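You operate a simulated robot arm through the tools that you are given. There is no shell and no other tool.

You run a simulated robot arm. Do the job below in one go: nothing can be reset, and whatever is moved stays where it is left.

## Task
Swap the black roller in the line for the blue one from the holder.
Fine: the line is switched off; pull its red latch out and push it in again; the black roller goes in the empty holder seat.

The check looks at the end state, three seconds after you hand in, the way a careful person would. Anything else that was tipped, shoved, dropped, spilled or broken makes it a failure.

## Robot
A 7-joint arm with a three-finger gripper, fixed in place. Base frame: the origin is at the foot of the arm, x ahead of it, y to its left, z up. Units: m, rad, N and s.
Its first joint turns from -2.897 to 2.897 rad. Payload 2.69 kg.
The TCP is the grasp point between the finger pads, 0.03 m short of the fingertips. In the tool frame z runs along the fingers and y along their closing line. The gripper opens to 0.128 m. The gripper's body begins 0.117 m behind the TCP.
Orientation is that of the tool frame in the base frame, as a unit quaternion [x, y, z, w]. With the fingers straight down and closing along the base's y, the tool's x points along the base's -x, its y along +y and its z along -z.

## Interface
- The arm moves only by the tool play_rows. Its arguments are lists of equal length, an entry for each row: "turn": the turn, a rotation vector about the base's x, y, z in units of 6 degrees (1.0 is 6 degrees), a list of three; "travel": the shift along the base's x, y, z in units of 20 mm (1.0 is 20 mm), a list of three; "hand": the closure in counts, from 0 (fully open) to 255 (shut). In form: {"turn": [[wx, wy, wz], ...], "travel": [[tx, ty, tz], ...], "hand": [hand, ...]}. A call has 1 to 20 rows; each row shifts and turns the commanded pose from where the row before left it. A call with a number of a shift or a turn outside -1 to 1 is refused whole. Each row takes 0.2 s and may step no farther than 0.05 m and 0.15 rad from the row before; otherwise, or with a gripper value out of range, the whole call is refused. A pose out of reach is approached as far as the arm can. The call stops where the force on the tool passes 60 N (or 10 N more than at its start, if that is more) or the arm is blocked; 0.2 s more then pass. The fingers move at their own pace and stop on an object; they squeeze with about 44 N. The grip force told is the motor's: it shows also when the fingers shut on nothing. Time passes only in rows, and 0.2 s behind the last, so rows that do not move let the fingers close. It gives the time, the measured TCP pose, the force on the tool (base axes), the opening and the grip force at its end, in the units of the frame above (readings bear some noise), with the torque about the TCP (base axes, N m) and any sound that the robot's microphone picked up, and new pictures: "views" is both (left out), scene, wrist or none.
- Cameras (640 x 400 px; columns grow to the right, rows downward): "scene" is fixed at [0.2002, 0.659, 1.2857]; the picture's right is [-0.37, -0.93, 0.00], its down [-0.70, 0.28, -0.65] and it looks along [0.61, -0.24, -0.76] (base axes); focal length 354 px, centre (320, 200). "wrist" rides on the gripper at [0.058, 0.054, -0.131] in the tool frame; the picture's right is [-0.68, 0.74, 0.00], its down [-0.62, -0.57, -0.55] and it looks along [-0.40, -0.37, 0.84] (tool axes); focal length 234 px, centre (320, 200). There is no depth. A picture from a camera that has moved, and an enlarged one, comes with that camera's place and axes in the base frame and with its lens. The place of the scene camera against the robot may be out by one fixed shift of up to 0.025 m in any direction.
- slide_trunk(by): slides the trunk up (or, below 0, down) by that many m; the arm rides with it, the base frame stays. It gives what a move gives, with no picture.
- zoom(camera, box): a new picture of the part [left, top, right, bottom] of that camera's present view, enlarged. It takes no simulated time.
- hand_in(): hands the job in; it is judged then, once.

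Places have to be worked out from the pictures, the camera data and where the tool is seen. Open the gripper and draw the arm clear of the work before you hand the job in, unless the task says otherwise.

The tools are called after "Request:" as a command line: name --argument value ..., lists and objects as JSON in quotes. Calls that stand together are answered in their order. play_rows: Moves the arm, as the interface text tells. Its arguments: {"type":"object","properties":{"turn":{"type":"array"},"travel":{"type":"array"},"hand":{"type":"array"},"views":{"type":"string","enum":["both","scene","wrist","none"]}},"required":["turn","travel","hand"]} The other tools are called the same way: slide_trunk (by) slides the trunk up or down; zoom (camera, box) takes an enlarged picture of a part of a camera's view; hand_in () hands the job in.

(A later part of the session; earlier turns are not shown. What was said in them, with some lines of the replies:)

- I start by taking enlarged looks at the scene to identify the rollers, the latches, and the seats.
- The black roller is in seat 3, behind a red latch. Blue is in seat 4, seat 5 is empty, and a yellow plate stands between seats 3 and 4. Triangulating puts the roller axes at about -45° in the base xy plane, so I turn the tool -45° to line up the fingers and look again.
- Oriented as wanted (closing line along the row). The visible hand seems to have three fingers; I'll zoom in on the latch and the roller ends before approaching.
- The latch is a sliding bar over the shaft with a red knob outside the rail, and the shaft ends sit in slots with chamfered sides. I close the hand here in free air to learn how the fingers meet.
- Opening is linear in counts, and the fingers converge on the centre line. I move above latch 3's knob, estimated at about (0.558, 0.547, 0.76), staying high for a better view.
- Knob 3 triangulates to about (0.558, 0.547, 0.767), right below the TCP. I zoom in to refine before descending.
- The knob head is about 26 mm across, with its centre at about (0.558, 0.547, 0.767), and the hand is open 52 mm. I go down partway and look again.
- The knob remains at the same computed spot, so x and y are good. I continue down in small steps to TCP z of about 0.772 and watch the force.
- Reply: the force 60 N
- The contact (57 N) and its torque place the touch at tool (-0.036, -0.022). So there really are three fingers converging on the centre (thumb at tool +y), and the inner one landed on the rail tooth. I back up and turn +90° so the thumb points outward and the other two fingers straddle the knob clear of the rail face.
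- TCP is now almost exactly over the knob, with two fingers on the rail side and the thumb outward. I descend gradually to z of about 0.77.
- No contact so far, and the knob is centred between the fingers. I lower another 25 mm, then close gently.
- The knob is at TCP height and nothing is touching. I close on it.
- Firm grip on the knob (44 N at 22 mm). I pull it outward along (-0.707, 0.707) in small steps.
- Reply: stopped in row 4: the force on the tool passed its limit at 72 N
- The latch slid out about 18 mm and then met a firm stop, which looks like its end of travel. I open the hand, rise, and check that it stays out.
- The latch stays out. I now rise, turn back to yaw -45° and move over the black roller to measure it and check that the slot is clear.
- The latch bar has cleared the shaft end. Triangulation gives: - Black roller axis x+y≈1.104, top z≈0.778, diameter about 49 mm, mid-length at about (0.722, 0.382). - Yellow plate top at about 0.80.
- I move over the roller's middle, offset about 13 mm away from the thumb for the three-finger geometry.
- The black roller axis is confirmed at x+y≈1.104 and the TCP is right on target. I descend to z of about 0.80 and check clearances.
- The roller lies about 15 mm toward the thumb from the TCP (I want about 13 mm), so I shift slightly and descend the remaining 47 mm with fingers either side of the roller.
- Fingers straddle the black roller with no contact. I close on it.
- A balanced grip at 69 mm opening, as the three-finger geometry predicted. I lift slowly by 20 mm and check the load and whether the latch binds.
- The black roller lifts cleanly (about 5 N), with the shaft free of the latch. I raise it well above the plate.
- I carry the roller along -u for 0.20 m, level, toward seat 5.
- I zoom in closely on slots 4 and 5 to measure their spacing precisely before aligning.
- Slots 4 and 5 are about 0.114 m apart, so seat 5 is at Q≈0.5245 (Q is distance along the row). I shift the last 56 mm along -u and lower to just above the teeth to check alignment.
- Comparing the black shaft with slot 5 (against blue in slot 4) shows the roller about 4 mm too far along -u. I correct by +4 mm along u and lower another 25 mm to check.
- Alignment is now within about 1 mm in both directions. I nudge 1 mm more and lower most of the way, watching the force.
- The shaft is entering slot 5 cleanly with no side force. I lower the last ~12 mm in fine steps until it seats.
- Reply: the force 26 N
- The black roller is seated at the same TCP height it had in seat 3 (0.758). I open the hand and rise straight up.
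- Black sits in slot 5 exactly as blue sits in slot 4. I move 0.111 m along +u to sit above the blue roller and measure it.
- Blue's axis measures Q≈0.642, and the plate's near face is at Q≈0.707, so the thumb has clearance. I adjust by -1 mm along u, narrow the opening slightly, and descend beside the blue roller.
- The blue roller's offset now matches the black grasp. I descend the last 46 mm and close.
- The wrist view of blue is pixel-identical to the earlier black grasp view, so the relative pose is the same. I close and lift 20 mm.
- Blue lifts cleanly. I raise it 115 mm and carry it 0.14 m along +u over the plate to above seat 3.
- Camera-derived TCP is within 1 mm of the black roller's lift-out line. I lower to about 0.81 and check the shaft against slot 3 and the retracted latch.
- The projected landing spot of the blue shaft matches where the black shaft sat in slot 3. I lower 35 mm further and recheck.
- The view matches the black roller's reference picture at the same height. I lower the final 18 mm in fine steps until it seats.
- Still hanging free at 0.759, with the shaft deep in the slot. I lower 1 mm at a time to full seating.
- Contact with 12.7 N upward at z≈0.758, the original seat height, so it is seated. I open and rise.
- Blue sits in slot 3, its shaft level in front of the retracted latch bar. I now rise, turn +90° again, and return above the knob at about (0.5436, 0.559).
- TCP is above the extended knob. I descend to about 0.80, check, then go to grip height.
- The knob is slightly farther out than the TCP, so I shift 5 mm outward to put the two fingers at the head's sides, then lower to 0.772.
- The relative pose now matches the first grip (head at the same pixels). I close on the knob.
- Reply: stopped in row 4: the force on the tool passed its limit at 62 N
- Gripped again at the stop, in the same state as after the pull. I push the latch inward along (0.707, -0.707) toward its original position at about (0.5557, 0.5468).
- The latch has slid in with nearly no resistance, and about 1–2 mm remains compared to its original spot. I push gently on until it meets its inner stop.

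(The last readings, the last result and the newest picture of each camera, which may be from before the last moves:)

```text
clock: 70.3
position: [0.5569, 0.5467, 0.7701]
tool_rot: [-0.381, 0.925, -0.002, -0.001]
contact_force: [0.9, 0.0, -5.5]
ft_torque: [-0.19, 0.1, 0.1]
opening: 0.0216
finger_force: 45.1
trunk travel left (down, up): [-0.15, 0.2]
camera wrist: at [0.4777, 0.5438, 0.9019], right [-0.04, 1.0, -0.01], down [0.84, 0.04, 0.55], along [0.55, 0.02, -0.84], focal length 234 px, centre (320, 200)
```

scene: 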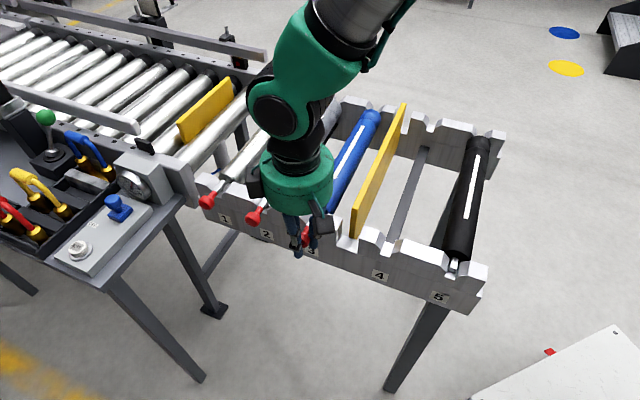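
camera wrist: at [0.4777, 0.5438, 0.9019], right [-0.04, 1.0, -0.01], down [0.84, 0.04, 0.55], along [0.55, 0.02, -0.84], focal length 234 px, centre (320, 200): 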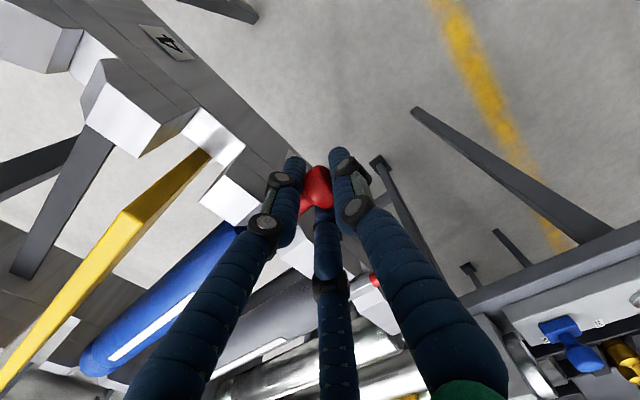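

It is back at its original place within about 1 mm, but there is no stop force yet. I push a few more tiny steps to feel for the stop.

Request:
play_rows --turn '[[0, 0, 0], [0, 0, 0], [0, 0, 0], [0, 0, 0]]' --travel '[[0.03, -0.03, 0], [0.03, -0.03, 0], [0.03, -0.03, 0], [0, 0, 0]]' --hand '[255, 255, 255, 255]' --views "none"

```text
clock: 71.3
position: [0.556, 0.5453, 0.7709]
tool_rot: [-0.381, 0.925, -0.002, -0.001]
contact_force: [-0.9, -2.4, -8.5]
ft_torque: [0.05, -0.07, 0.04]
opening: 0.0219
finger_force: 44.6
trunk travel left (down, up): [-0.15, 0.2]
```

Still no clear stop; I check visually how the latch bar sits compared with latches 1 and 2.

Request:
play_rows --turn '[[0, 0, 0], [0, 0, 0], [0, 0, 0], [0, 0, 0], [0, 0, 0], [0, 0, 0], [0, 0, 0]]' --travel '[[0, 0, 0], [0, 0, 0], [0, 0, 0], [0, 0, 0.6], [0, 0, 1], [0, 0, 1], [0, 0, 1]]' --hand '[150, 150, 150, 150, 150, 150, 150]'

Request:
zoom --camera "scene" --box '[230, 150, 390, 280]'

Request:
zoom --camera "wrist" --box '[220, 70, 420, 270]'

```text
clock: 72.9
position: [0.5564, 0.5439, 0.843]
tool_rot: [-0.381, 0.924, -0.003, -0.002]
contact_force: [0.1, 0.2, 0.3]
ft_torque: [0.01, 0.05, -0.01]
opening: 0.0527
finger_force: 0.1
trunk travel left (down, up): [-0.15, 0.2]
camera wrist: at [0.4779, 0.5408, 0.9747], right [-0.04, 1.0, -0.01], down [0.84, 0.04, 0.55], along [0.55, 0.02, -0.84], focal length 234 px, centre (320, 200)
```

scene: 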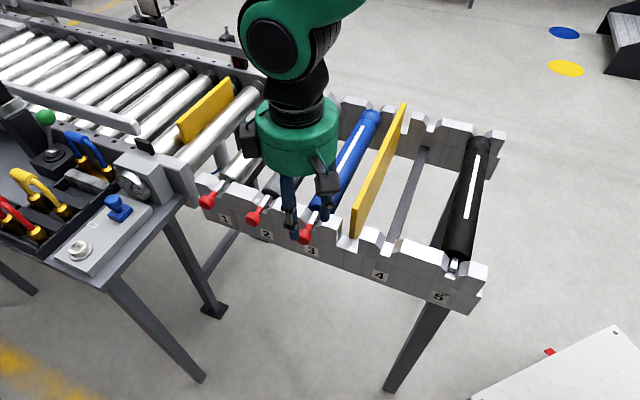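
wrist: 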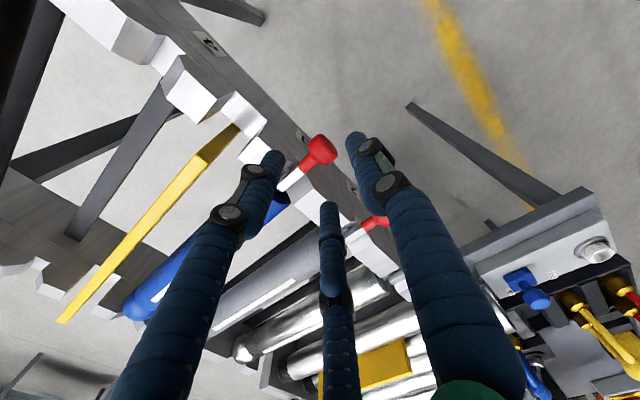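

```text
3.08 times, centred on (310, 215) of scene
camera zoom: at [0.2002, 0.659, 1.2857], right [-0.37, -0.93, 0.0], down [-0.7, 0.28, -0.65], along [0.61, -0.24, -0.76], focal length 1089 px, centre (351, 154)
```

zoom: 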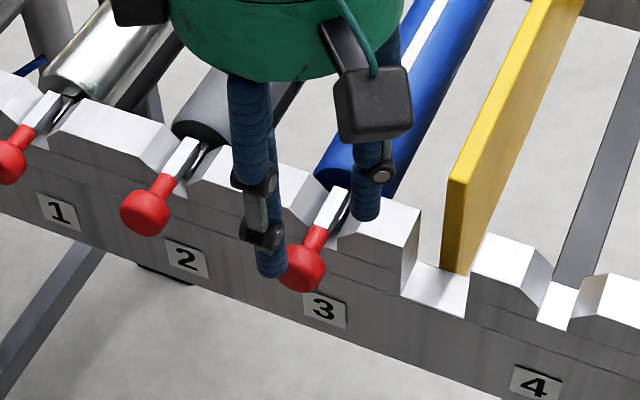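

```text
2.00 times, centred on (320, 170) of wrist
camera zoom: at [0.4779, 0.5408, 0.9747], right [-0.04, 1.0, -0.01], down [0.84, 0.04, 0.55], along [0.55, 0.02, -0.84], focal length 468 px, centre (320, 260)
```

zoom: 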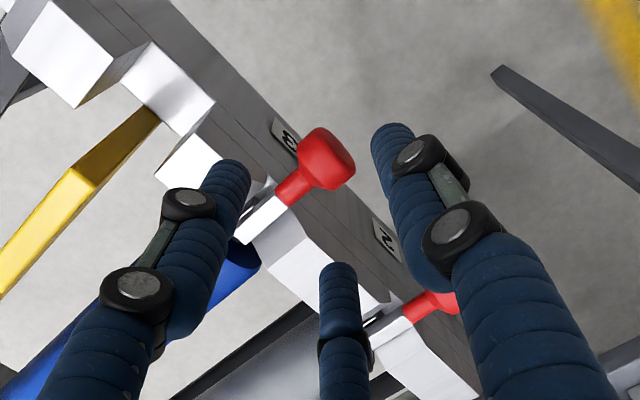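

The latch looks back in its original place. I raise the arm clear of the work and compare with the original picture.

Request:
play_rows --turn '[[0, 0, 0], [0, 0, 0], [0, 0, 0], [0, 0, 0], [0, 0, 0], [0, 0, 0], [0, 0, 0], [0, 0, 0], [0, 0, 0], [0, 0, 0], [0, 0, 0], [0, 0, 0], [0, 0, 0], [0, 0, 0]]' --travel '[[0, 0, 1], [0, 0, 1], [0, 0, 1], [0, 0, 1], [0, 0, 1], [0, 0, 1], [0, 0, 1], [-0.3, -0.9, 0], [-0.3, -0.9, 0], [-0.3, -0.9, 0], [-0.3, -0.9, 0], [-0.3, -0.9, 0], [-0.3, -0.9, 0], [0, 0, 0]]' --hand '[150, 150, 100, 50, 0, 0, 0, 0, 0, 0, 0, 0, 0, 0]'

Request:
zoom --camera "scene" --box '[190, 160, 350, 260]'

Request:
zoom --camera "scene" --box '[330, 180, 490, 320]'

Request:
zoom --camera "scene" --box '[260, 60, 520, 200]'

```text
clock: 75.9
position: [0.5198, 0.4386, 0.984]
tool_rot: [-0.382, 0.924, -0.002, -0.001]
contact_force: [-0.1, -0.7, -0.4]
ft_torque: [0.05, -0.03, 0.02]
opening: 0.128
finger_force: 0.2
trunk travel left (down, up): [-0.15, 0.2]
camera wrist: at [0.4404, 0.4358, 1.1145], right [-0.04, 1.0, 0.0], down [0.84, 0.04, 0.55], along [0.55, 0.02, -0.84], focal length 234 px, centre (320, 200)
```

scene: 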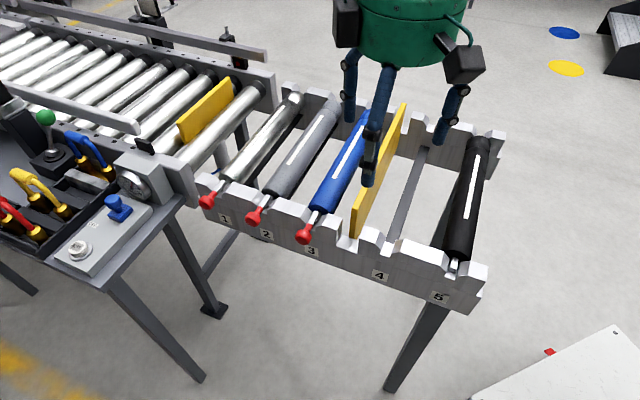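
wrist: 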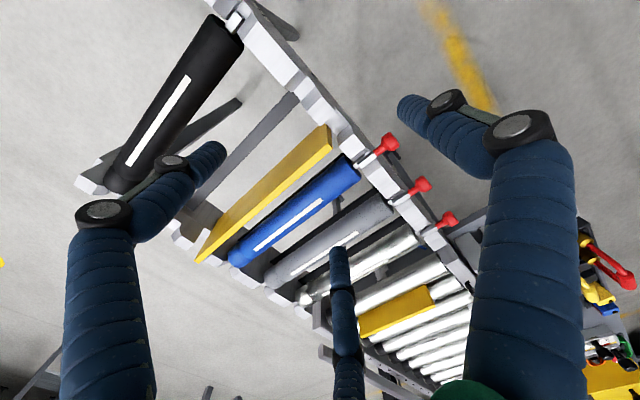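

```text
4.00 times, centred on (270, 210) of scene
camera zoom: at [0.2002, 0.659, 1.2857], right [-0.37, -0.93, 0.0], down [-0.7, 0.28, -0.65], along [0.61, -0.24, -0.76], focal length 1416 px, centre (520, 160)
```

zoom: 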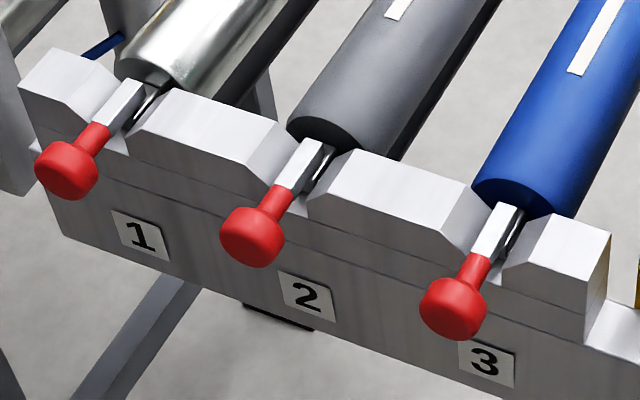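

```text
2.86 times, centred on (410, 250) of scene
camera zoom: at [0.2002, 0.659, 1.2857], right [-0.37, -0.93, 0.0], down [-0.7, 0.28, -0.65], along [0.61, -0.24, -0.76], focal length 1011 px, centre (63, 57)
```

zoom: 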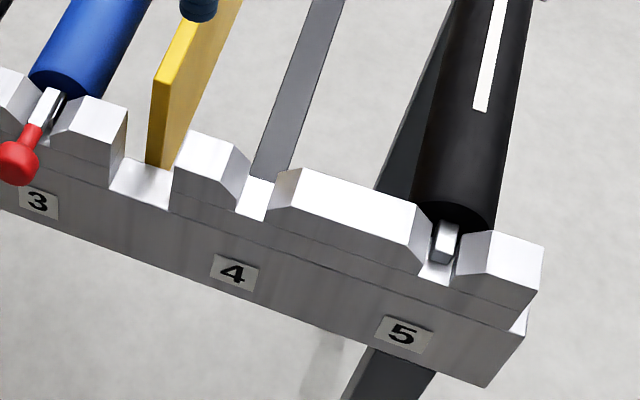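

```text
2.46 times, centred on (390, 130) of scene
camera zoom: at [0.2002, 0.659, 1.2857], right [-0.37, -0.93, 0.0], down [-0.7, 0.28, -0.65], along [0.61, -0.24, -0.76], focal length 871 px, centre (148, 372)
```

zoom: 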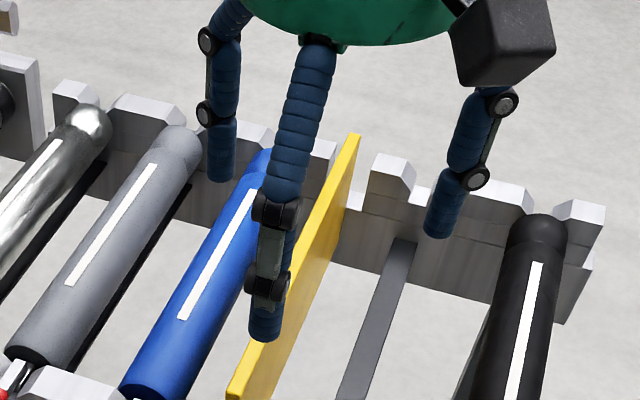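

Everything matches:
- Blue is in slot 3, with its latch at exactly the original picture position.
- Black is in slot 5 and slot 4 is empty.
- The plate and the other rollers are unmoved.

I draw the arm higher and back, well clear of the work.

Request:
play_rows --turn '[[0, 0, 0], [0, 0, 0], [0, 0, 0], [0, 0, 0], [0, 0, 0], [0, 0, 0], [0, 0, 0]]' --travel '[[0, 0, 0.8], [0, 0, 0.8], [-0.8, 0, 0.5], [-0.8, 0, 0.5], [-0.8, 0, 0.5], [-0.8, 0, 0], [0, 0, 0]]' --hand '[0, 0, 0, 0, 0, 0, 0]' --views "scene"

```text
clock: 77.5
position: [0.4564, 0.4364, 1.0446]
tool_rot: [-0.381, 0.925, -0.002, -0.001]
contact_force: [0.4, -0.2, -0.2]
ft_torque: [0.01, -0.01, 0.03]
opening: 0.1278
finger_force: 0.2
trunk travel left (down, up): [-0.15, 0.2]
```

scene: 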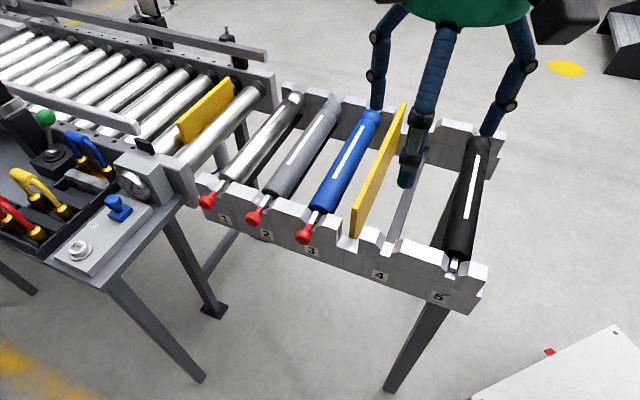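

The hand is open and far above the work, and the swap is complete with the latch back in. I hand the job in.

Request:
hand_in

```text
The job is handed in.
```

The swap is done and handed in; I haven't been told the result of the check.

- **Blue roller:** it is in the line at seat 3, seated at the same height the black one had.
- **Red latch:** I pulled it out about 18 mm to its stop, then pushed it back in. In the final picture it sits exactly where it started. I did not feel a firm inner stop when pushing it in, so that position is judged from the pictures.
- **Black roller:** it is in holder seat 5, the one that was empty. Seat 4, where blue was, is now empty.
- **Everything else:** the yellow plate, the other rollers and their latches look unmoved. The arm is open and clear of the work.

On the first approach to the latch, a finger pressed on the rail tooth at 57 N. The hand turned out to have three fingers closing to the centre, not the two described. I saw no mark or movement from it and changed the grip after that.
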